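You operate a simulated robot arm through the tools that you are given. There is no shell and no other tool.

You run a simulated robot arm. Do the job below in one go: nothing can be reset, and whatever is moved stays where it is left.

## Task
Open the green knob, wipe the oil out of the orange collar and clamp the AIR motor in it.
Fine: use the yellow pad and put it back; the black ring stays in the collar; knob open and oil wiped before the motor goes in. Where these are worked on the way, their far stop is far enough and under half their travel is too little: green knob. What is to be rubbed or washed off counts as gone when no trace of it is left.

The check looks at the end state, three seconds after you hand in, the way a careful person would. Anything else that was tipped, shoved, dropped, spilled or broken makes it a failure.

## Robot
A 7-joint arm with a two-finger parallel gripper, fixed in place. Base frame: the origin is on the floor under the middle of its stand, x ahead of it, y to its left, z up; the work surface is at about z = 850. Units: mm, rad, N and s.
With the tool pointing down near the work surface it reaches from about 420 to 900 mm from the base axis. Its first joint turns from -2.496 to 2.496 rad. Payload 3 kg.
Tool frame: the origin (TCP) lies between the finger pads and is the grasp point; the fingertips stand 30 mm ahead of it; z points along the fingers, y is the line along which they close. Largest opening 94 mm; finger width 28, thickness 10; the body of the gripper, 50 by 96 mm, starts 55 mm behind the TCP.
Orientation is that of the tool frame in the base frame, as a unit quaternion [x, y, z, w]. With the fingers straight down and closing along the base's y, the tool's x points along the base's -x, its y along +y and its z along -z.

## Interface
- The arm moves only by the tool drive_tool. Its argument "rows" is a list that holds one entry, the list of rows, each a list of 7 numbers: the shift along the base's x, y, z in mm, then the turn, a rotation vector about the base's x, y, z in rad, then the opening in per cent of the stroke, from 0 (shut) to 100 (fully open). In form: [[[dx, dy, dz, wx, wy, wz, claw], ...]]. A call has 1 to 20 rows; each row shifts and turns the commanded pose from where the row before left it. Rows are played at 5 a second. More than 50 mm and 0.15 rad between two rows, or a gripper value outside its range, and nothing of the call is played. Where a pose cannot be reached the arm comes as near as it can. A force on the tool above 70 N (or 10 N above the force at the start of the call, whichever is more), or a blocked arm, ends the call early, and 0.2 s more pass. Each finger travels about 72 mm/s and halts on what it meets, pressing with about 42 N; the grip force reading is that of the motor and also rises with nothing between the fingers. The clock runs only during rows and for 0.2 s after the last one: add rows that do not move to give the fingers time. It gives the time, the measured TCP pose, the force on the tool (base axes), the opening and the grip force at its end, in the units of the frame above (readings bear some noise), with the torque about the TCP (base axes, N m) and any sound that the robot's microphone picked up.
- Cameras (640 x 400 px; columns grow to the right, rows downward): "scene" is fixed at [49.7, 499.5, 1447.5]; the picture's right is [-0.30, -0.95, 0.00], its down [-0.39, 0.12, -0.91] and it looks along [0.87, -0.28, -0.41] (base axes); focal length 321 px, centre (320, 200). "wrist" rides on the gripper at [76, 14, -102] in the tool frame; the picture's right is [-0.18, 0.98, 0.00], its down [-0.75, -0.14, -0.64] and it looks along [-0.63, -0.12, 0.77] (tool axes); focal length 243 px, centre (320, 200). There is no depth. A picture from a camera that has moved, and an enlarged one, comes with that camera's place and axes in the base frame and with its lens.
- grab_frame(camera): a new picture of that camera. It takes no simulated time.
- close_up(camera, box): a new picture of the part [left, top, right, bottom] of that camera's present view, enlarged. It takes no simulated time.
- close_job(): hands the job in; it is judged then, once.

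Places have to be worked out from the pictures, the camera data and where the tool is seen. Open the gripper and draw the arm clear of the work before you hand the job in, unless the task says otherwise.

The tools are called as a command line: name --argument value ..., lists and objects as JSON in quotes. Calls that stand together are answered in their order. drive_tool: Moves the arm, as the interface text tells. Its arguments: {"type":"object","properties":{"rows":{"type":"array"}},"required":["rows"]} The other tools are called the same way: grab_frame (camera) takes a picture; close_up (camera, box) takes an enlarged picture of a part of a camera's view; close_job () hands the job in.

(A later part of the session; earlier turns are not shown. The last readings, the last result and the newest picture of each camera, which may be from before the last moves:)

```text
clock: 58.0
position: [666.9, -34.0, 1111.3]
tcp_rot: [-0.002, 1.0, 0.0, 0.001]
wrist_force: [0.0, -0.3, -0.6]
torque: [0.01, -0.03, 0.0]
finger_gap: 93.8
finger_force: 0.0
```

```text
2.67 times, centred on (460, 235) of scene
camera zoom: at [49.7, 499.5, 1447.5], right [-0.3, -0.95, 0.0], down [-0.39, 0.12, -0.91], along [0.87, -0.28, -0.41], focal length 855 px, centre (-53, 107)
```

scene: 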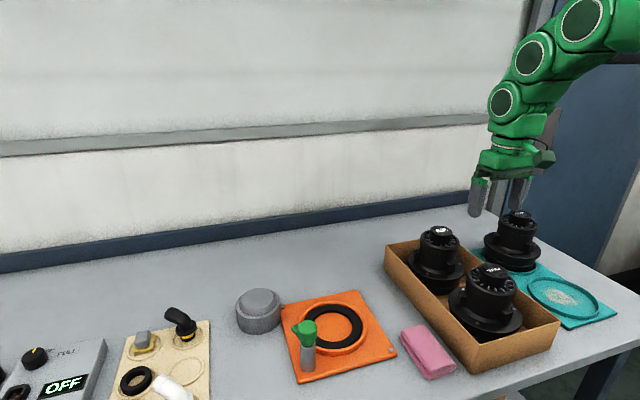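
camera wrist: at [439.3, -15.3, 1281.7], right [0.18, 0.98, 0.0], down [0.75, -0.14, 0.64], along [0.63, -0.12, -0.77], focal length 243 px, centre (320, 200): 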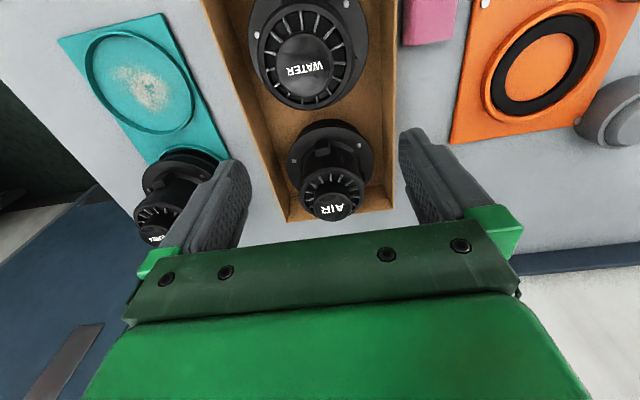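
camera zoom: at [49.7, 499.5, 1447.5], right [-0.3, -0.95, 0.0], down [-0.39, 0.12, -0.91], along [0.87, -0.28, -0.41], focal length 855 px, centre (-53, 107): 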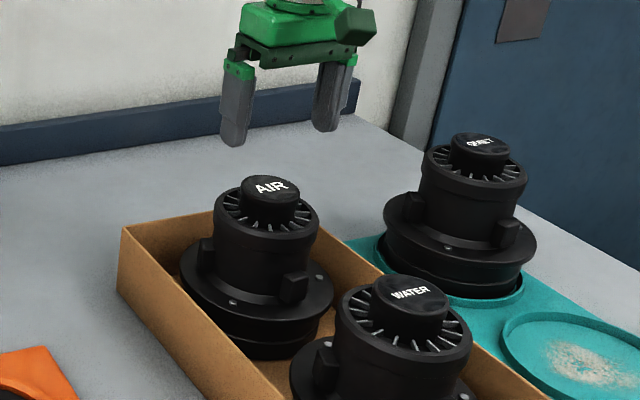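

The cap centre is on a ray giving x≈672–677, y≈−40. I move over it and lower to TCP z≈1070 (tips ~1040) for a closer look.

drive_tool --rows '[[[4, -3, -14, 0, 0, 0, 100], [3, -3, -14, 0, 0, 0, 100], [0, 0, -13, 0, 0, 0, 100], [0, 0, 0, 0, 0, 0, 100]]]'

grab_frame --camera "wrist"

close_up --camera "scene" --box '[380, 160, 540, 310]'

```text
clock: 59.0
position: [673.2, -41.1, 1069.6]
tcp_rot: [-0.002, 1.0, 0.0, 0.0]
wrist_force: [0.6, 0.4, -0.2]
torque: [-0.01, 0.01, -0.01]
finger_gap: 94.1
finger_force: 0.0
```

```text
taken
camera wrist: at [596.1, -26.2, 1171.5], right [0.18, 0.98, 0.0], down [0.75, -0.14, 0.64], along [0.63, -0.12, -0.77], focal length 243 px, centre (320, 200)
```

wrist: 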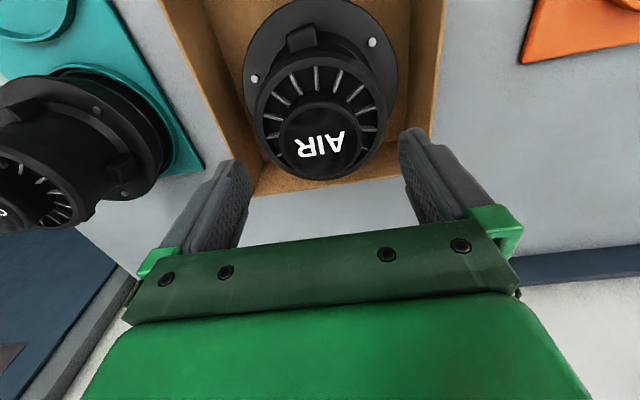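

```text
2.67 times, centred on (460, 235) of scene
camera zoom: at [49.7, 499.5, 1447.5], right [-0.3, -0.95, 0.0], down [-0.39, 0.12, -0.91], along [0.87, -0.28, -0.41], focal length 855 px, centre (-53, 107)
```

zoom: 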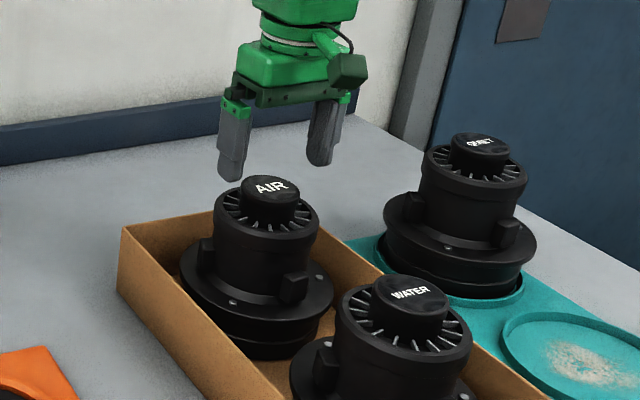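

I zoom in on the cap to compute its centre from this nearer viewpoint.

close_up --camera "wrist" --box '[240, 50, 400, 200]'

close_up --camera "scene" --box '[415, 200, 485, 270]'

```text
2.67 times, centred on (320, 125) of wrist
camera zoom: at [596.1, -26.2, 1171.5], right [0.18, 0.98, 0.0], down [0.75, -0.14, 0.64], along [0.63, -0.12, -0.77], focal length 647 px, centre (320, 400)
```

zoom: 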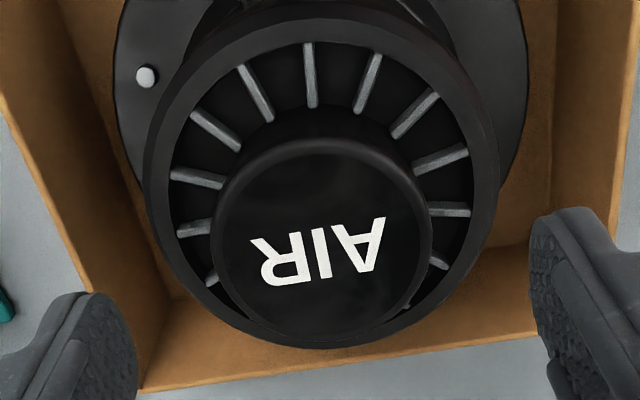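

```text
5.71 times, centred on (450, 235) of scene
camera zoom: at [49.7, 499.5, 1447.5], right [-0.3, -0.95, 0.0], down [-0.39, 0.12, -0.91], along [0.87, -0.28, -0.41], focal length 1832 px, centre (-423, 0)
```

zoom: 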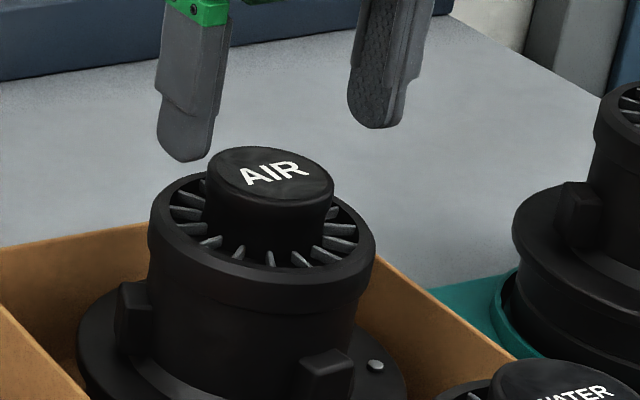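

Cap centre is ≈(673, −40, 1015) with a ~58 mm diameter, and the fin ring's top is at ≈990. I descend to TCP z≈1025 and grip the cap.

drive_tool --rows '[[[0, 0.8, -20, 0, 0, 0, 100], [0, 0, -15, 0, 0, 0, 100], [0, 0, -8, 0, 0, 0, 100], [0, 0, 0, 0, 0, 0, 100]]]'

close_up --camera "scene" --box '[415, 200, 485, 270]'

grab_frame --camera "wrist"

```text
clock: 60.0
position: [670.4, -38.5, 1026.5]
tcp_rot: [-0.002, 1.0, 0.0, 0.0]
wrist_force: [1.0, 1.0, 1.1]
torque: [0.0, -0.02, 0.01]
finger_gap: 93.8
finger_force: 0.0
```

```text
5.71 times, centred on (450, 235) of scene
camera zoom: at [49.7, 499.5, 1447.5], right [-0.3, -0.95, 0.0], down [-0.39, 0.12, -0.91], along [0.87, -0.28, -0.41], focal length 1832 px, centre (-423, 0)
```

zoom: 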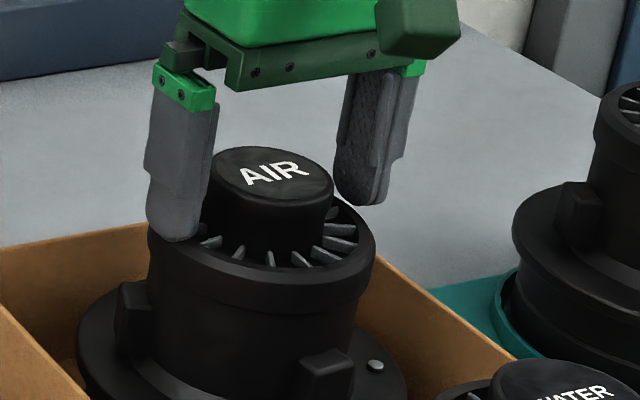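

```text
taken
camera wrist: at [594.3, -24.9, 1130.6], right [0.18, 0.98, 0.0], down [0.75, -0.14, 0.64], along [0.63, -0.12, -0.77], focal length 243 px, centre (320, 200)
```

wrist: 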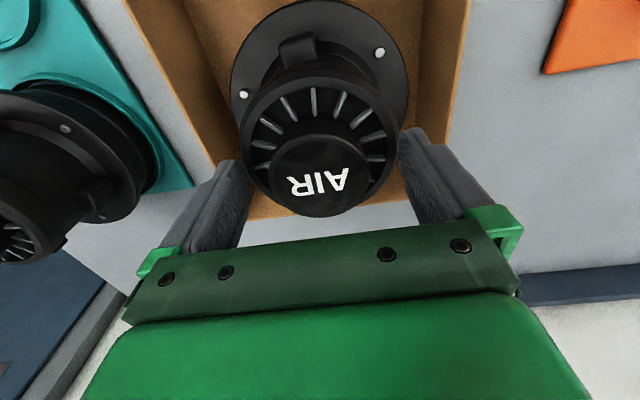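

The fingers straddle the cap and it is centred under the TCP. I close the gripper.

drive_tool --rows '[[[0, 0, 0, 0, 0, 0, 70], [0, 0, 0, 0, 0, 0, 62], [0, 0, 0, 0, 0, 0, 40], [0, 0, 0, 0, 0, 0, 0], [0, 0, 0, 0, 0, 0, 0], [0, 0, 0, 0, 0, 0, 0]]]'

grab_frame --camera "wrist"

close_up --camera "scene" --box '[400, 190, 500, 300]'

```text
clock: 61.4
position: [670.1, -40.3, 1028.0]
tcp_rot: [-0.002, 1.0, 0.0, 0.001]
wrist_force: [0.9, -5.2, 1.2]
torque: [-0.27, -0.07, 0.0]
finger_gap: 55.4
finger_force: 41.8
```

```text
taken
camera wrist: at [594.2, -25.0, 1130.6], right [0.18, 0.98, 0.0], down [0.75, -0.14, 0.64], along [0.63, -0.12, -0.77], focal length 243 px, centre (320, 200)
```

wrist: 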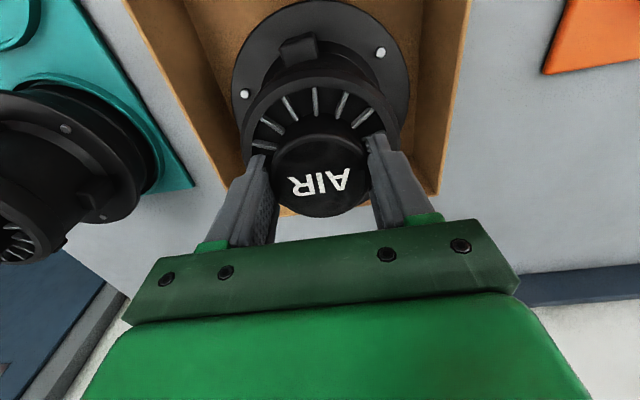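

```text
3.64 times, centred on (450, 245) of scene
camera zoom: at [49.7, 499.5, 1447.5], right [-0.3, -0.95, 0.0], down [-0.39, 0.12, -0.91], along [0.87, -0.28, -0.41], focal length 1166 px, centre (-153, 36)
```

zoom: 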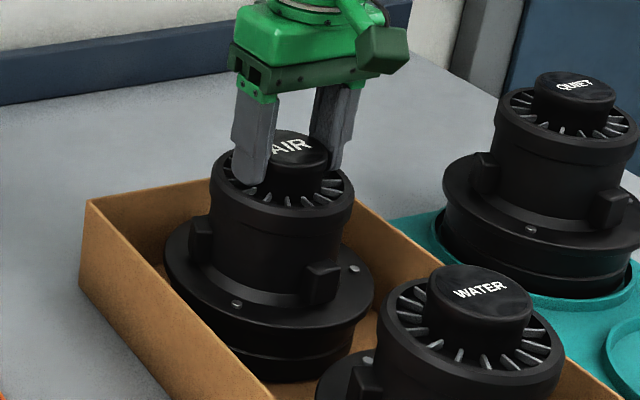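

The cap is gripped at 55.4 mm. I lift a little and read the weight.

drive_tool --rows '[[[0, 0, 5, 0, 0, 0, 0], [0, 0, 8, 0, 0, 0, 0], [0, 0, 12, 0, 0, 0, 0], [0, 0, 0, 0, 0, 0, 0]]]'

close_up --camera "scene" --box '[400, 190, 500, 300]'

```text
clock: 62.4
position: [669.5, -40.2, 1050.4]
tcp_rot: [-0.002, 1.0, 0.0, -0.001]
wrist_force: [0.1, 0.8, -11.7]
torque: [0.0, -0.03, 0.02]
finger_gap: 55.2
finger_force: 42.0
```

```text
3.64 times, centred on (450, 245) of scene
camera zoom: at [49.7, 499.5, 1447.5], right [-0.3, -0.95, 0.0], down [-0.39, 0.12, -0.91], along [0.87, -0.28, -0.41], focal length 1166 px, centre (-153, 36)
```

zoom: 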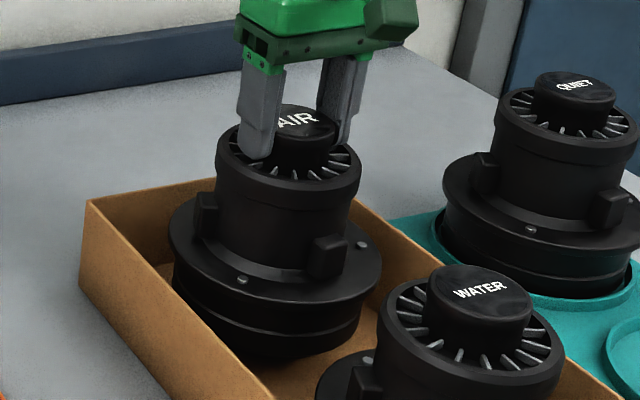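

The motor weighs about 1.2 kg and hangs centred. I lift it well clear of the box.

drive_tool --rows '[[[0, 0, 20, 0, 0, 0, 0], [0, 0, 25, 0, 0, 0, 0], [0, 0, 25, 0, 0, 0, 0], [0, 0, 25, 0, 0, 0, 0], [0, 0, 15, 0, 0, 0, 0], [0, 0, 0, 0, 0, 0, 0]]]'

grab_frame --camera "scene"

grab_frame --camera "wrist"

```text
clock: 63.8
position: [669.2, -40.4, 1161.0]
tcp_rot: [-0.002, 1.0, 0.001, 0.001]
wrist_force: [0.7, -0.6, -12.6]
torque: [0.05, 0.01, 0.01]
finger_gap: 55.3
finger_force: 42.1
```

```text
taken
```

scene: 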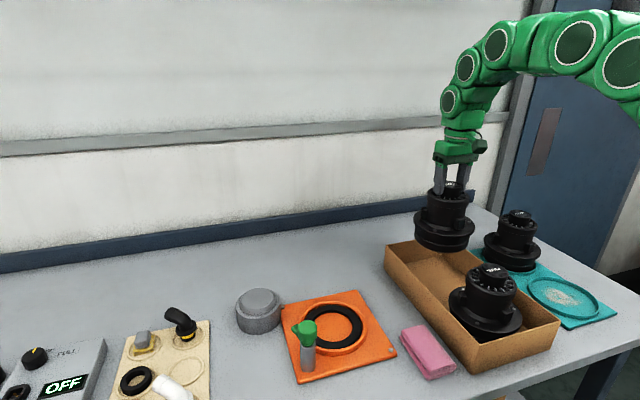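

```text
taken
camera wrist: at [593.5, -26.3, 1264.5], right [0.18, 0.98, 0.0], down [0.75, -0.14, 0.64], along [0.63, -0.12, -0.77], focal length 243 px, centre (320, 200)
```

wrist: 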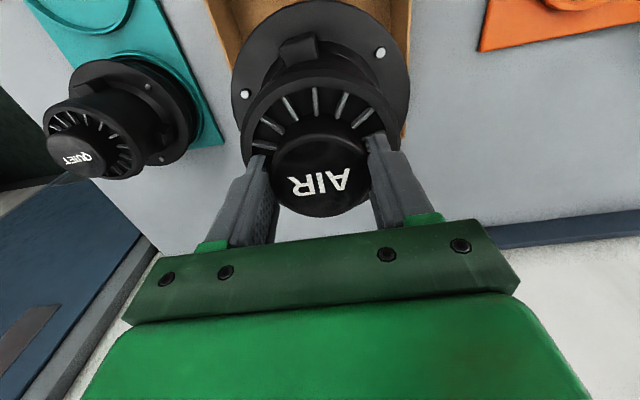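

The motor hangs level. I zoom in on it to see its underside profile and heights relative to the fingers.

close_up --camera "scene" --box '[400, 170, 490, 260]'

close_up --camera "wrist" --box '[220, 0, 420, 225]'

```text
4.44 times, centred on (445, 215) of scene
camera zoom: at [49.7, 499.5, 1447.5], right [-0.3, -0.95, 0.0], down [-0.39, 0.12, -0.91], along [0.87, -0.28, -0.41], focal length 1425 px, centre (-236, 133)
```

zoom: 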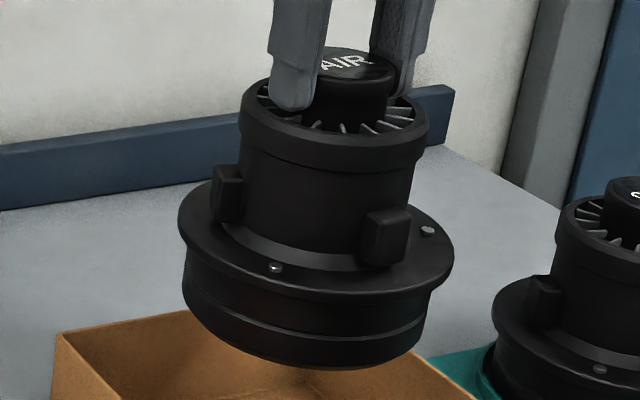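

```text
1.78 times, centred on (320, 112) of wrist
camera zoom: at [593.5, -26.3, 1264.5], right [0.18, 0.98, 0.0], down [0.75, -0.14, 0.64], along [0.63, -0.12, -0.77], focal length 431 px, centre (320, 356)
```

zoom: 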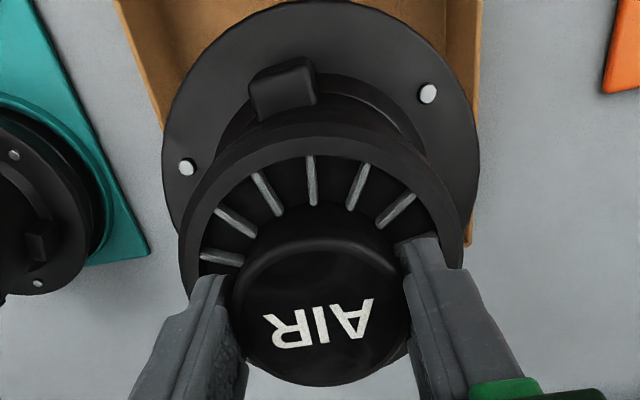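

The motor's spigot radius (~68 mm) leaves little clearance inside the collar (~71 mm), so alignment matters. I carry it over the collar, turning it −22° on the way so the beak will land between a bolt and a lug.

drive_tool --rows '[[[-9.75, 38, 0, 0, 0, -0.043, 0], [-9.75, 38, 0, 0, 0, -0.043, 0], [-9.75, 38, 0, 0, 0, -0.043, 0], [-9.75, 38, 0, 0, 0, -0.043, 0], [-9.75, 38, 0, 0, 0, -0.043, 0], [-9.75, 38, 0, 0, 0, -0.043, 0], [-9.75, 38, 0, 0, 0, -0.043, 0], [-9.75, 38, 0, 0, 0, -0.043, 0], [-9.75, 38, 0, 0, 0, -0.04, 0], [0, 0, 0, 0, 0, 0, 0], [0, 0, 0, 0, 0, 0, 0]]]'

grab_frame --camera "wrist"

close_up --camera "scene" --box '[220, 190, 440, 390]'

```text
clock: 66.2
position: [582.3, 302.3, 1161.4]
tcp_rot: [0.189, 0.982, 0.0, 0.0]
wrist_force: [-0.1, -0.5, -11.5]
torque: [-0.04, 0.04, -0.05]
finger_gap: 55.3
finger_force: 41.1
```

```text
taken
camera wrist: at [516.7, 344.7, 1265.5], right [0.54, 0.84, 0.0], down [0.65, -0.41, 0.64], along [0.54, -0.34, -0.77], focal length 243 px, centre (320, 200)
```

wrist: 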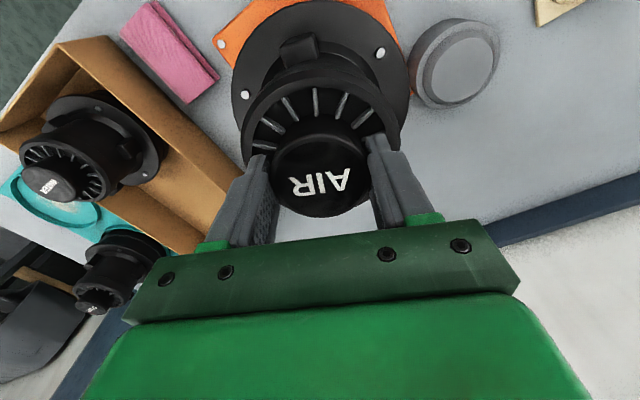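

```text
2.00 times, centred on (330, 290) of scene
camera zoom: at [49.7, 499.5, 1447.5], right [-0.3, -0.95, 0.0], down [-0.39, 0.12, -0.91], along [0.87, -0.28, -0.41], focal length 641 px, centre (300, 20)
```

zoom: 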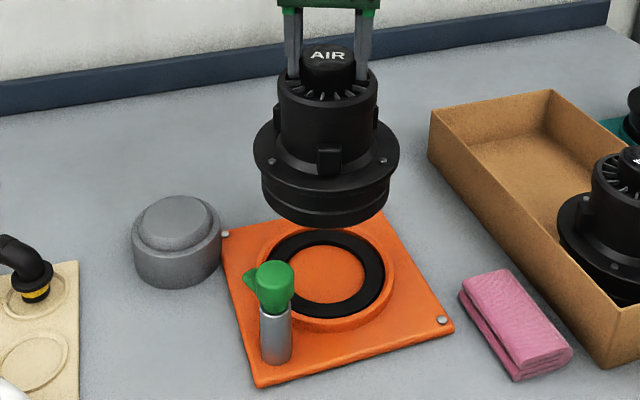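

I zoom in to compare the motor's spigot with the collar below it.

close_up --camera "scene" --box '[285, 225, 385, 375]'

close_up --camera "scene" --box '[290, 240, 370, 305]'

close_up --camera "scene" --box '[290, 295, 370, 360]'

```text
2.67 times, centred on (335, 300) of scene
camera zoom: at [49.7, 499.5, 1447.5], right [-0.3, -0.95, 0.0], down [-0.39, 0.12, -0.91], along [0.87, -0.28, -0.41], focal length 855 px, centre (280, -67)
```

zoom: 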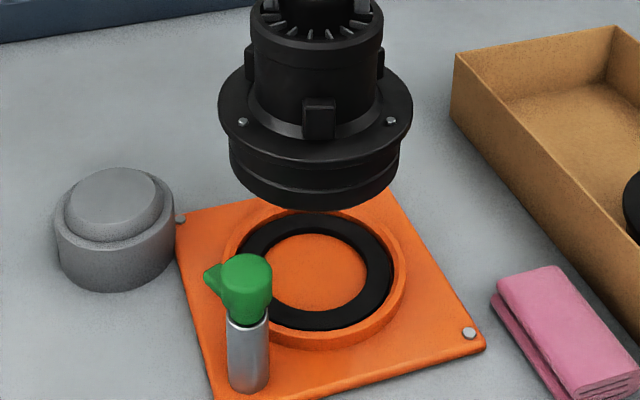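

```text
6.15 times, centred on (330, 272) of scene
camera zoom: at [49.7, 499.5, 1447.5], right [-0.3, -0.95, 0.0], down [-0.39, 0.12, -0.91], along [0.87, -0.28, -0.41], focal length 1973 px, centre (258, -246)
```

zoom: 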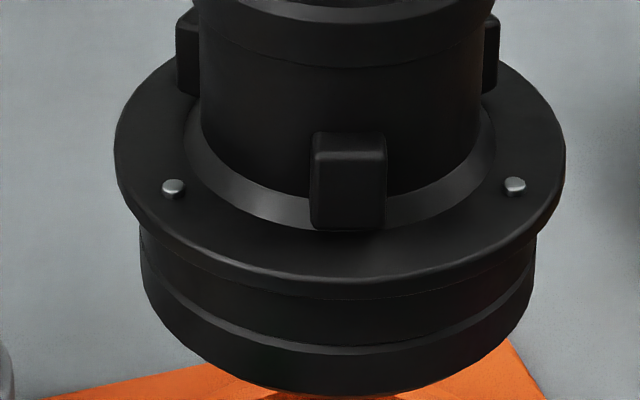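

```text
6.15 times, centred on (330, 328) of scene
camera zoom: at [49.7, 499.5, 1447.5], right [-0.3, -0.95, 0.0], down [-0.39, 0.12, -0.91], along [0.87, -0.28, -0.41], focal length 1973 px, centre (258, -585)
```

zoom: 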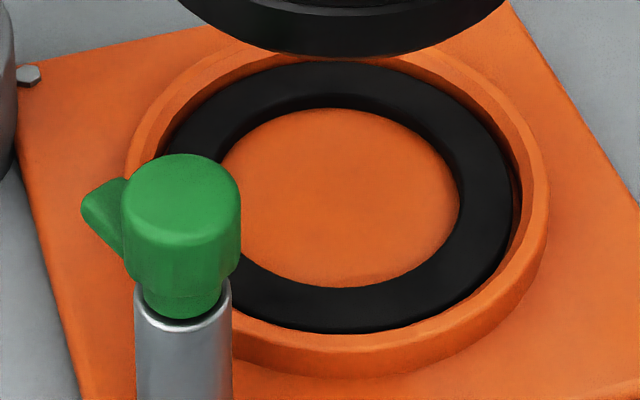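

Motor flange radius ≈78 and spigot ≈70 vs collar inner ≈73; the motor is ~2 mm to camera-left of the collar centre. I shift it right ~2.2 mm and lower it to just above the rim.

drive_tool --rows '[[[-0.7, -2.1, -20, 0, 0, 0, 0], [0, 0, -25, 0, 0, 0, 0], [0, 0, -22, 0, 0, 0, 0], [0, 0, -15, 0, 0, 0, 0], [0, 0, 0, 0, 0, 0, 0], [0, 0, 0, 0, 0, 0, 0]]]'

close_up --camera "scene" --box '[280, 270, 390, 370]'

grab_frame --camera "wrist"

```text
clock: 67.6
position: [580.6, 299.4, 1078.2]
tcp_rot: [0.19, 0.982, 0.0, -0.001]
wrist_force: [-0.4, 0.9, -10.4]
torque: [-0.04, 0.0, -0.01]
finger_gap: 55.3
finger_force: 42.3
```

```text
4.00 times, centred on (335, 320) of scene
camera zoom: at [49.7, 499.5, 1447.5], right [-0.3, -0.95, 0.0], down [-0.39, 0.12, -0.91], along [0.87, -0.28, -0.41], focal length 1282 px, centre (260, -280)
```

zoom: 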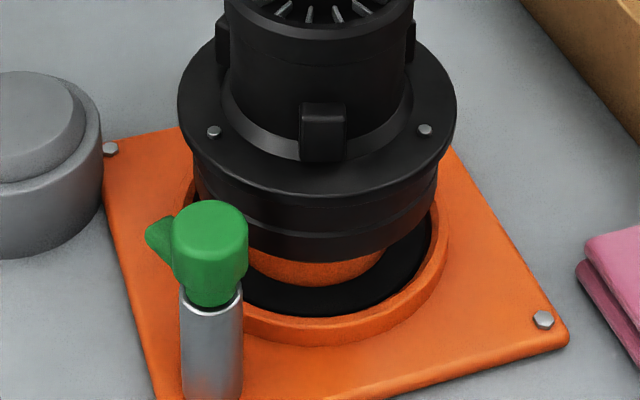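

```text
taken
camera wrist: at [515.3, 341.3, 1181.8], right [0.54, 0.84, 0.0], down [0.65, -0.41, 0.64], along [0.54, -0.34, -0.77], focal length 243 px, centre (320, 200)
```

wrist: 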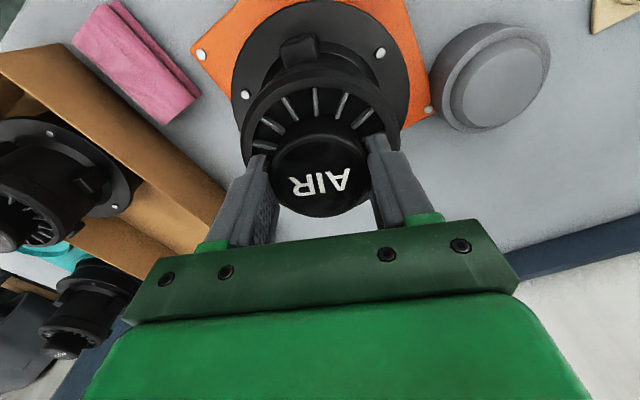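

Now the motor is ~2 mm camera-right of centre. I nudge it back by ~1.7 mm and take a couple of still readings.

drive_tool --rows '[[[0.5, 1.6, 0, 0, 0, 0, 0], [0, 0, 0, 0, 0, 0, 0], [0, 0, 0, 0, 0, 0, 0]]]'

close_up --camera "scene" --box '[290, 290, 370, 360]'

drive_tool --rows '[[[0, 0, 0, 0, 0, 0, 0]]]'

close_up --camera "scene" --box '[290, 290, 370, 360]'

```text
clock: 68.4
position: [581.8, 300.3, 1078.1]
tcp_rot: [0.189, 0.982, 0.0, 0.0]
wrist_force: [-0.9, -0.1, -12.0]
torque: [-0.03, 0.01, 0.01]
finger_gap: 55.5
finger_force: 42.2
```

```text
5.71 times, centred on (330, 325) of scene
camera zoom: at [49.7, 499.5, 1447.5], right [-0.3, -0.95, 0.0], down [-0.39, 0.12, -0.91], along [0.87, -0.28, -0.41], focal length 1832 px, centre (263, -514)
```

zoom: 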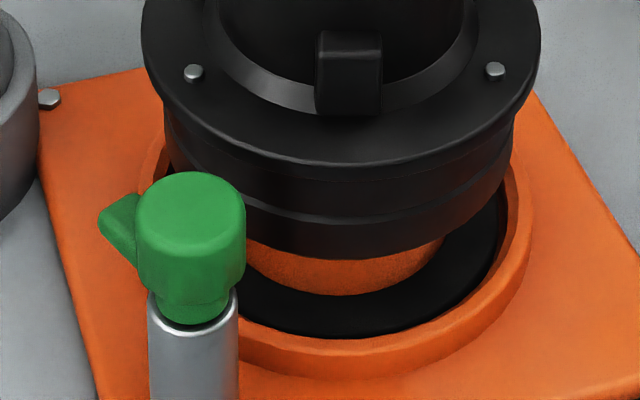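

```text
clock: 68.8
position: [581.5, 300.5, 1079.6]
tcp_rot: [0.189, 0.982, -0.001, 0.0]
wrist_force: [0.1, 0.2, -12.4]
torque: [0.03, 0.0, 0.02]
finger_gap: 55.5
finger_force: 41.7
```

```text
5.71 times, centred on (330, 325) of scene
camera zoom: at [49.7, 499.5, 1447.5], right [-0.3, -0.95, 0.0], down [-0.39, 0.12, -0.91], along [0.87, -0.28, -0.41], focal length 1832 px, centre (263, -514)
```

zoom: 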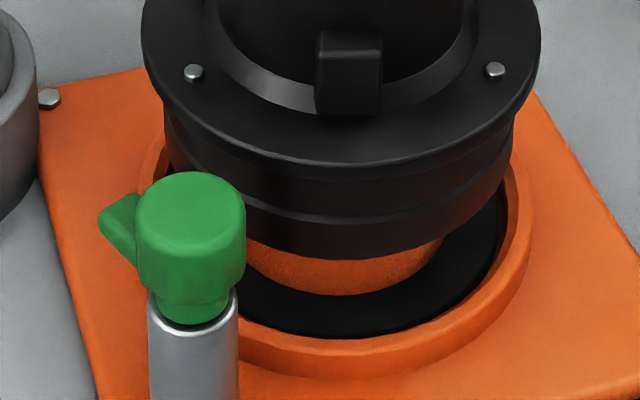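

Lateral error is now under ~1 mm by the scene view. I make a small trim (−0.6, +1.4) and lower 16 mm, then look again.

drive_tool --rows '[[[-0.5, 1.0, -8, 0, 0, 0, 0], [0, 0, -8, 0, 0, 0, 0], [0, 0, 0, 0, 0, 0, 0], [0, 0, 0, 0, 0, 0, 0]]]'

close_up --camera "scene" --box '[290, 290, 370, 360]'

close_up --camera "wrist" --box '[180, 0, 460, 140]'

```text
clock: 69.8
position: [579.4, 301.9, 1062.9]
tcp_rot: [0.189, 0.982, 0.0, 0.0]
wrist_force: [-0.2, 0.2, -11.8]
torque: [-0.03, 0.02, 0.0]
finger_gap: 55.2
finger_force: 41.8
```

```text
5.71 times, centred on (330, 325) of scene
camera zoom: at [49.7, 499.5, 1447.5], right [-0.3, -0.95, 0.0], down [-0.39, 0.12, -0.91], along [0.87, -0.28, -0.41], focal length 1832 px, centre (263, -514)
```

zoom: 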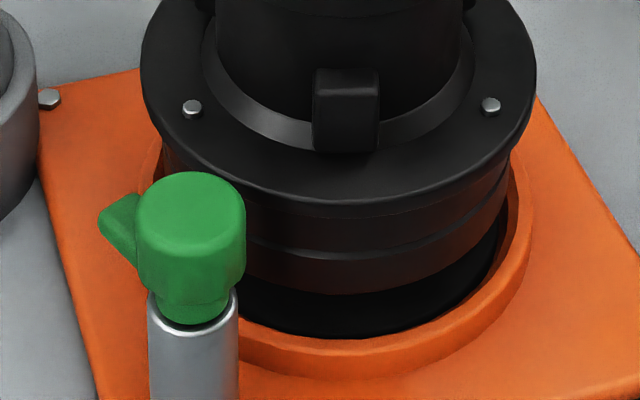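

```text
2.29 times, centred on (320, 70) of wrist
camera zoom: at [515.2, 343.4, 1165.8], right [0.54, 0.84, 0.0], down [0.65, -0.41, 0.64], along [0.54, -0.34, -0.77], focal length 555 px, centre (320, 497)
```

zoom: 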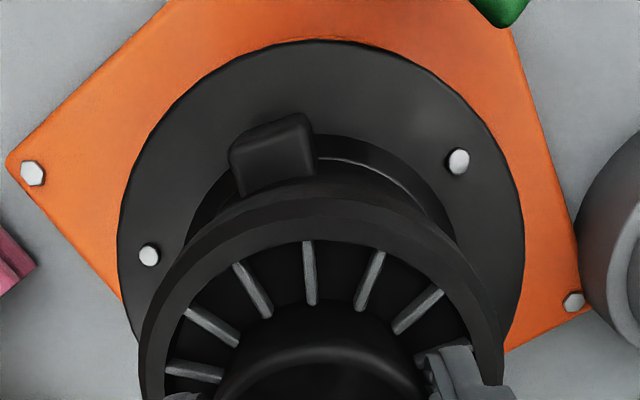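

Laterally it now matches. I zoom on the near side in the wrist view, where a sliver of the collar rim shows beside the flange.

close_up --camera "wrist" --box '[250, 0, 400, 60]'

close_up --camera "scene" --box '[325, 315, 375, 355]'

```text
4.27 times, centred on (325, 30) of wrist
camera zoom: at [515.2, 343.4, 1165.8], right [0.54, 0.84, 0.0], down [0.65, -0.41, 0.64], along [0.54, -0.34, -0.77], focal length 1035 px, centre (299, 925)
```

zoom: 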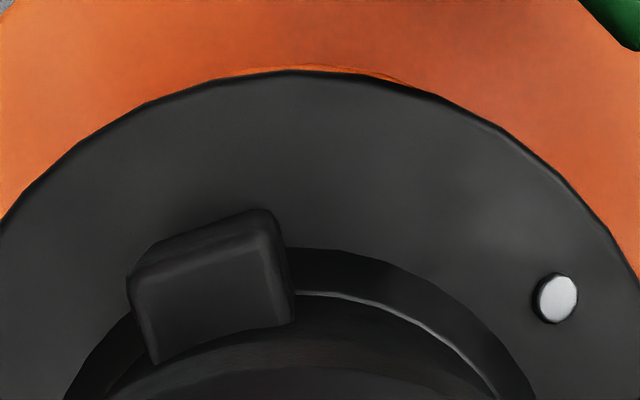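

```text
10.00 times, centred on (350, 335) of scene
camera zoom: at [49.7, 499.5, 1447.5], right [-0.3, -0.95, 0.0], down [-0.39, 0.12, -0.91], along [0.87, -0.28, -0.41], focal length 3206 px, centre (20, -1150)
```

zoom: 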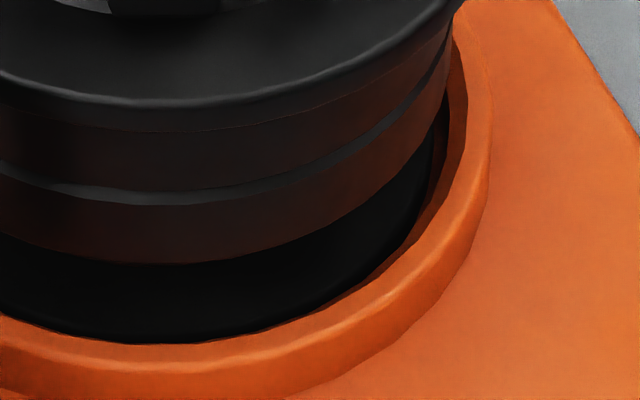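

Both views put the misalignment within ~1–2 mm. I trim by (0.7, −0.4) and lower gently, watching forces as the spigot enters the collar.

drive_tool --rows '[[[0.7, -0.4, -4, 0, 0, 0, 0], [0, 0, -4, 0, 0, 0, 0], [0, 0, 0, 0, 0, 0, 0]]]'

drive_tool --rows '[[[0, 0, -4, 0, 0, 0, 0], [0, 0, 0, 0, 0, 0, 0]]]'

close_up --camera "scene" --box '[290, 290, 370, 360]'

```text
clock: 70.6
position: [582.6, 301.4, 1054.3]
tcp_rot: [0.19, 0.982, 0.0, 0.0]
wrist_force: [-0.5, 0.4, -11.7]
torque: [0.02, -0.01, 0.02]
finger_gap: 55.2
finger_force: 42.1
```

```text
clock: 71.2
position: [582.1, 301.5, 1051.6]
tcp_rot: [0.19, 0.982, 0.0, 0.0]
wrist_force: [-0.3, 0.3, -11.0]
torque: [0.05, 0.03, -0.01]
finger_gap: 55.4
finger_force: 42.3
```

```text
5.71 times, centred on (330, 325) of scene
camera zoom: at [49.7, 499.5, 1447.5], right [-0.3, -0.95, 0.0], down [-0.39, 0.12, -0.91], along [0.87, -0.28, -0.41], focal length 1832 px, centre (263, -514)
```

zoom: 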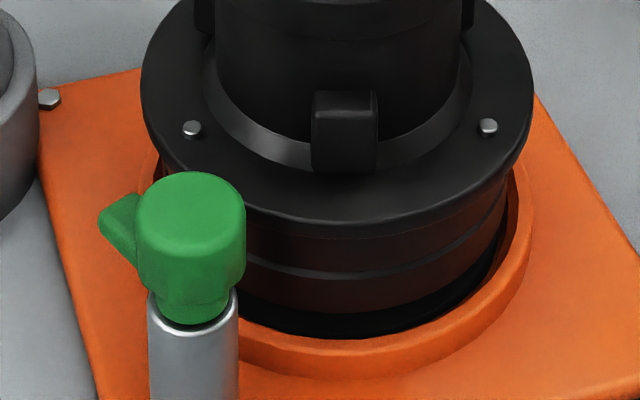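

No contact yet and well aligned. I keep lowering in 4 mm steps.

drive_tool --rows '[[[0, 0, -4, 0, 0, 0, 0], [0, 0, 0, 0, 0, 0, 0]]]'

drive_tool --rows '[[[0, 0, -4, 0, 0, 0, 0], [0, 0, 0, 0, 0, 0, 0]]]'

close_up --camera "scene" --box '[290, 290, 370, 360]'

```text
clock: 71.8
position: [581.5, 300.6, 1048.0]
tcp_rot: [0.19, 0.982, 0.0, 0.0]
wrist_force: [0.3, 0.1, -11.6]
torque: [0.05, 0.04, 0.01]
finger_gap: 55.5
finger_force: 42.3
```

```text
clock: 72.4
position: [582.5, 301.4, 1044.5]
tcp_rot: [0.19, 0.982, 0.0, 0.001]
wrist_force: [0.4, 0.3, -12.2]
torque: [-0.01, 0.05, 0.0]
finger_gap: 55.5
finger_force: 41.8
```

```text
5.71 times, centred on (330, 325) of scene
camera zoom: at [49.7, 499.5, 1447.5], right [-0.3, -0.95, 0.0], down [-0.39, 0.12, -0.91], along [0.87, -0.28, -0.41], focal length 1832 px, centre (263, -514)
```

zoom: 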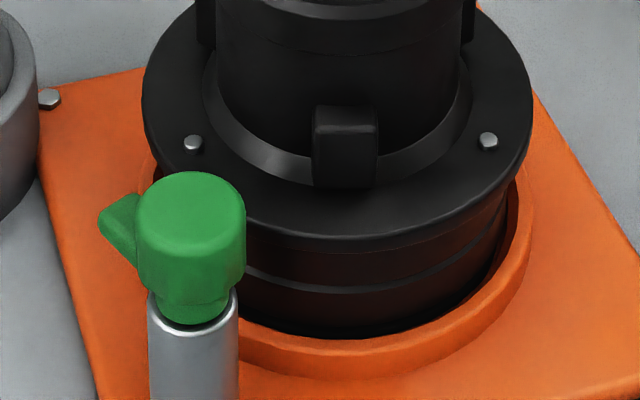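

The spigot is entering the collar freely. I continue in smaller steps until it rests on the ring.

drive_tool --rows '[[[0, 0, -2.5, 0, 0, 0, 0], [0, 0, 0, 0, 0, 0, 0]]]'

drive_tool --rows '[[[0, 0, -2.5, 0, 0, 0, 0], [0, 0, 0, 0, 0, 0, 0]]]'

close_up --camera "scene" --box '[290, 290, 370, 360]'

```text
clock: 73.0
position: [582.0, 302.0, 1042.4]
tcp_rot: [0.19, 0.982, 0.001, 0.0]
wrist_force: [-1.2, -1.7, -1.8]
torque: [-0.41, 0.38, 0.01]
finger_gap: 55.2
finger_force: 42.1
```

```text
clock: 73.6
position: [582.4, 301.1, 1040.5]
tcp_rot: [0.189, 0.982, 0.0, 0.0]
wrist_force: [-8.2, -5.8, 33.1]
torque: [-0.77, 0.32, -0.05]
finger_gap: 55.5
finger_force: 42.2
```

```text
5.71 times, centred on (330, 325) of scene
camera zoom: at [49.7, 499.5, 1447.5], right [-0.3, -0.95, 0.0], down [-0.39, 0.12, -0.91], along [0.87, -0.28, -0.41], focal length 1832 px, centre (263, -514)
```

zoom: 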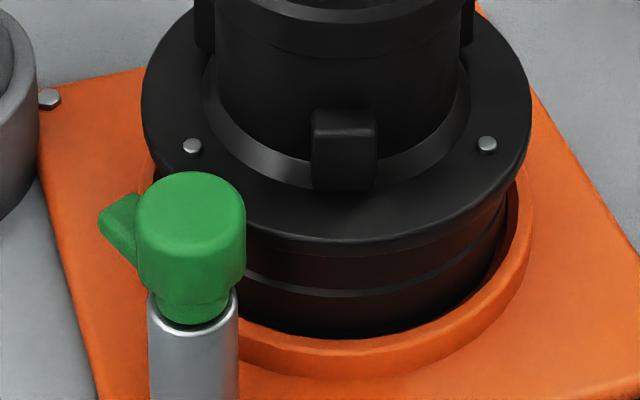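

Contact at TCP z≈1042, about where the ring top should be, with small side forces. I ease the lateral load slightly and check whether it settles any deeper.

drive_tool --rows '[[[-0.6, -0.4, 1.0, 0, 0, 0, 0], [0, 0, 0, 0, 0, 0, 0]]]'

close_up --camera "scene" --box '[290, 260, 380, 360]'

close_up --camera "wrist" --box '[180, 0, 500, 140]'

```text
clock: 74.2
position: [582.4, 302.4, 1040.2]
tcp_rot: [0.189, 0.982, 0.001, 0.001]
wrist_force: [5.3, 5.0, 29.7]
torque: [-0.43, -0.57, 0.11]
finger_gap: 55.5
finger_force: 42.0
```

```text
4.00 times, centred on (335, 310) of scene
camera zoom: at [49.7, 499.5, 1447.5], right [-0.3, -0.95, 0.0], down [-0.39, 0.12, -0.91], along [0.87, -0.28, -0.41], focal length 1282 px, centre (260, -240)
```

zoom: 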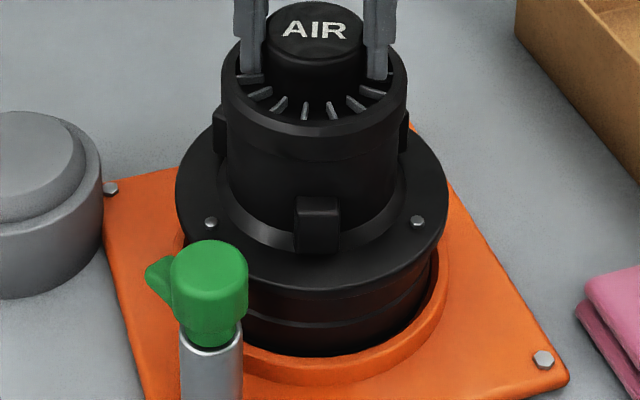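

```text
2.00 times, centred on (340, 70) of wrist
camera zoom: at [516.6, 342.7, 1143.5], right [0.54, 0.84, 0.0], down [0.65, -0.41, 0.64], along [0.54, -0.34, -0.77], focal length 485 px, centre (280, 460)
```

zoom: 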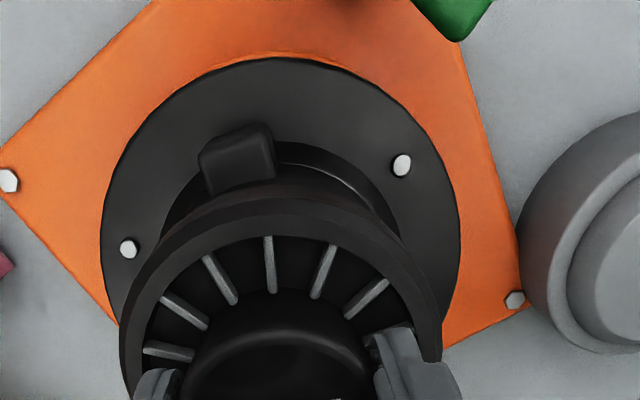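

The motor sits level inside the collar. I take off the remaining downward load and open the gripper.

drive_tool --rows '[[[0, 0, 0.8, 0, 0, 0, 0], [0, 0, 0, 0, 0, 0, 0]]]'

drive_tool --rows '[[[0, 0, 0, 0, 0, 0, 70], [0, 0, 0, 0, 0, 0, 100], [0, 0, 0, 0, 0, 0, 100]]]'

close_up --camera "scene" --box '[290, 260, 380, 360]'

```text
clock: 74.8
position: [582.2, 300.6, 1040.2]
tcp_rot: [0.189, 0.982, 0.0, 0.0]
wrist_force: [10.8, 11.0, 8.8]
torque: [1.13, -1.42, 0.23]
finger_gap: 55.4
finger_force: 42.2
```

```text
clock: 75.6
position: [582.4, 299.4, 1039.3]
tcp_rot: [0.19, 0.982, 0.0, -0.001]
wrist_force: [-0.5, -0.5, 2.5]
torque: [0.07, -0.03, -0.01]
finger_gap: 93.6
finger_force: 0.0
```

```text
4.00 times, centred on (335, 310) of scene
camera zoom: at [49.7, 499.5, 1447.5], right [-0.3, -0.95, 0.0], down [-0.39, 0.12, -0.91], along [0.87, -0.28, -0.41], focal length 1282 px, centre (260, -240)
```

zoom: 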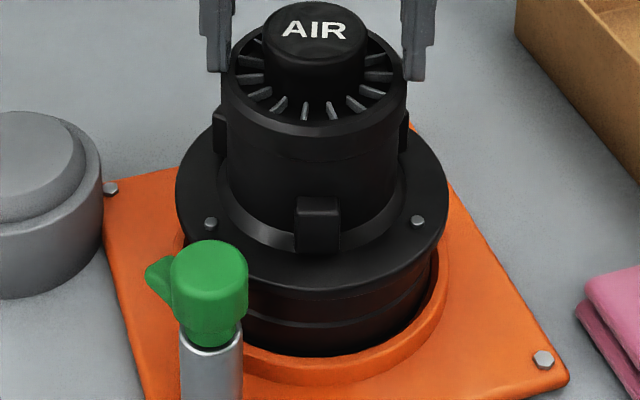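

The motor stands by itself. I retract straight up and then look at how the beak height compares to the flange.

drive_tool --rows '[[[0, 0, 15, 0, 0, 0, 100], [0, 0, 25, 0, 0, 0, 100], [0, 0, 30, 0, 0, 0, 100], [0, 0, 30, 0, 0, 0, 100], [0, 0, 0, 0, 0, 0, 100]]]'

grab_frame --camera "wrist"

close_up --camera "scene" --box '[270, 250, 390, 390]'

```text
clock: 76.8
position: [581.6, 299.3, 1143.9]
tcp_rot: [0.188, 0.982, 0.0, 0.0]
wrist_force: [0.2, -0.2, 0.0]
torque: [0.02, -0.01, 0.01]
finger_gap: 94.0
finger_force: 0.0
```

```text
taken
camera wrist: at [515.4, 341.6, 1246.7], right [0.54, 0.84, 0.0], down [0.65, -0.41, 0.64], along [0.54, -0.34, -0.77], focal length 243 px, centre (320, 200)
```

wrist: 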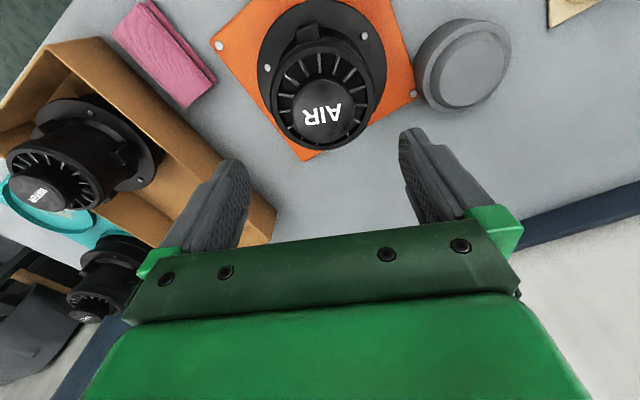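

```text
2.86 times, centred on (330, 320) of scene
camera zoom: at [49.7, 499.5, 1447.5], right [-0.3, -0.95, 0.0], down [-0.39, 0.12, -0.91], along [0.87, -0.28, -0.41], focal length 916 px, centre (291, -143)
```

zoom: 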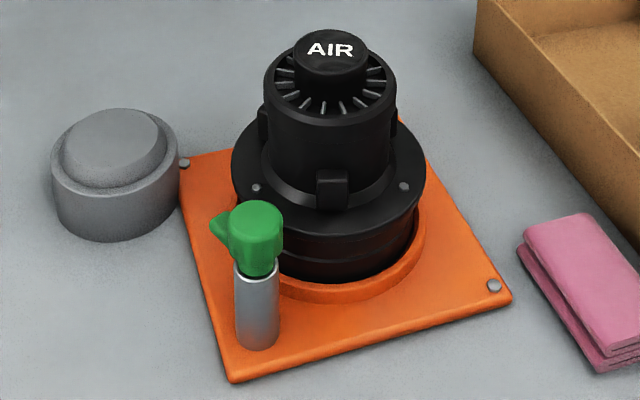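

To compare beak and flange heights, I back off toward the robot and tilt the tool so the wrist camera gets a near-horizontal view of the knob and flange.

drive_tool --rows '[[[-40, 5, 0, 0, 0, 0.126, 100], [-45, 6, 0, 0, 0, 0.126, 100], [-45, 6, 0, 0, 0, 0.126, 100], [-45, 6, -10, 0, -0.13, 0, 100], [-20, 6, -25, 0, -0.13, 0, 100], [-10, 6, -35, 0, -0.13, 0, 100], [-5, 6, -40, 0, -0.13, 0, 100], [0, 6, -40, 0, -0.13, 0, 100], [0, 0, -30, 0, 0, 0, 100], [0, 0, 0, 0, 0, 0, 100]]]'

grab_frame --camera "wrist"

grab_frame --camera "scene"

```text
clock: 78.5
position: [314.6, 371.1, 976.5]
tcp_rot: [0.056, 0.987, 0.074, 0.13]
wrist_force: [0.1, 0.4, -0.5]
torque: [-0.04, -0.03, -0.03]
finger_gap: 94.1
finger_force: 0.1
stopped in row 8: the arm was blocked; the commanded pose is now the measured one
```

```text
taken
camera wrist: at [216.5, 381.8, 1058.5], right [0.27, 0.94, 0.2], down [0.54, -0.32, 0.78], along [0.8, -0.1, -0.59], focal length 243 px, centre (320, 200)
```

wrist: 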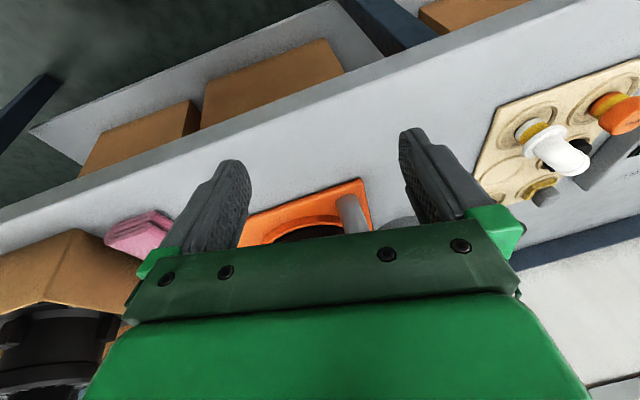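

```text
taken
```

scene: 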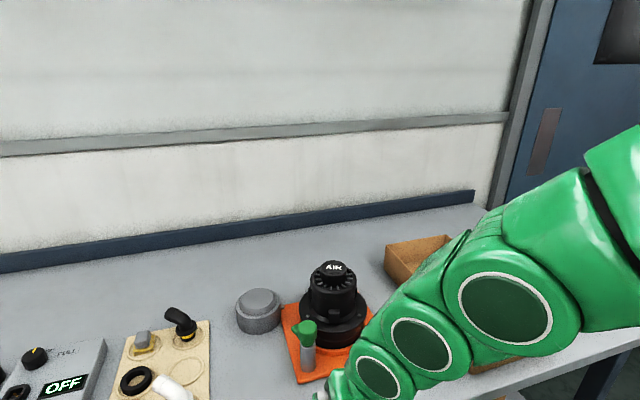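

The arm was blocked (too close to the base for that tilt). Nothing appears disturbed; I back out upward and restore the vertical orientation.

drive_tool --rows '[[[15, 0, 35, 0, 0, 0, 100], [25, 0, 40, -0.05, 0.087, 0.038, 100], [30, 0, 40, -0.05, 0.087, 0.038, 100], [30, 0, 30, -0.05, 0.088, 0.038, 100], [0, 0, 0, 0, 0, 0, 100]]]'

grab_frame --camera "scene"

grab_frame --camera "wrist"

```text
clock: 79.8
position: [417.2, 371.5, 1126.4]
tcp_rot: [-0.005, 1.0, 0.0, 0.005]
wrist_force: [0.1, -0.5, 0.4]
torque: [0.01, 0.0, 0.0]
finger_gap: 94.2
finger_force: 0.1
```

```text
taken
```

scene: 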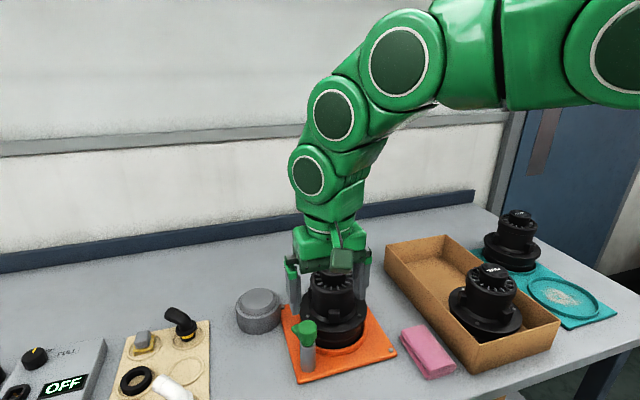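

```text
taken
camera wrist: at [339.9, 384.8, 1228.7], right [0.17, 0.98, 0.0], down [0.75, -0.13, 0.65], along [0.64, -0.11, -0.76], focal length 243 px, centre (320, 200)
```

wrist: 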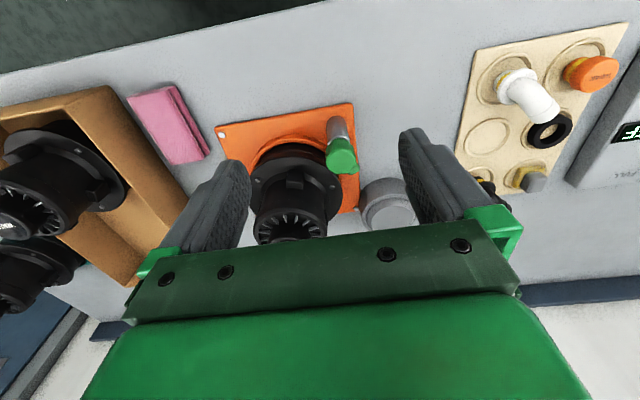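

Everything is still in place. I zoom in on the knob and flange from here.

close_up --camera "wrist" --box '[240, 90, 400, 220]'

close_up --camera "wrist" --box '[290, 100, 380, 200]'

close_up --camera "scene" --box '[280, 300, 360, 380]'

```text
3.08 times, centred on (320, 155) of wrist
camera zoom: at [339.9, 384.8, 1228.7], right [0.17, 0.98, 0.0], down [0.75, -0.13, 0.65], along [0.64, -0.11, -0.76], focal length 746 px, centre (320, 338)
```

zoom: 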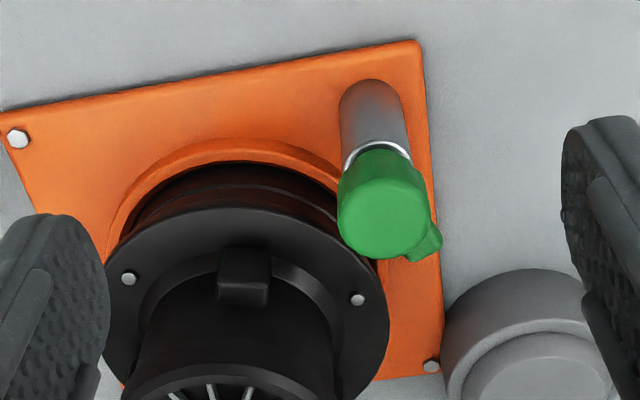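

```text
4.00 times, centred on (335, 150) of wrist
camera zoom: at [339.9, 384.8, 1228.7], right [0.17, 0.98, 0.0], down [0.75, -0.13, 0.65], along [0.64, -0.11, -0.76], focal length 970 px, centre (260, 400)
```

zoom: 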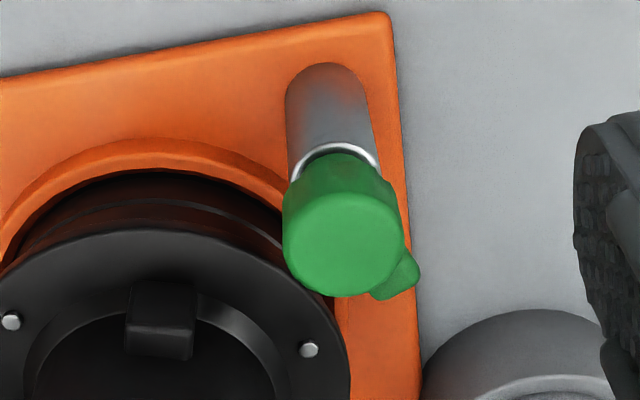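

```text
5.00 times, centred on (320, 340) of scene
camera zoom: at [49.7, 499.5, 1447.5], right [-0.3, -0.95, 0.0], down [-0.39, 0.12, -0.91], along [0.87, -0.28, -0.41], focal length 1603 px, centre (320, -500)
```

zoom: 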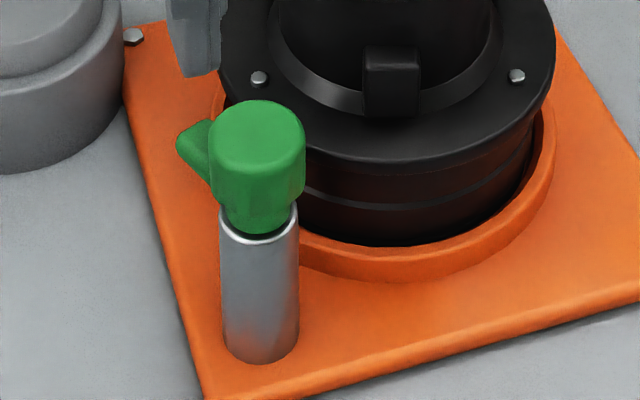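

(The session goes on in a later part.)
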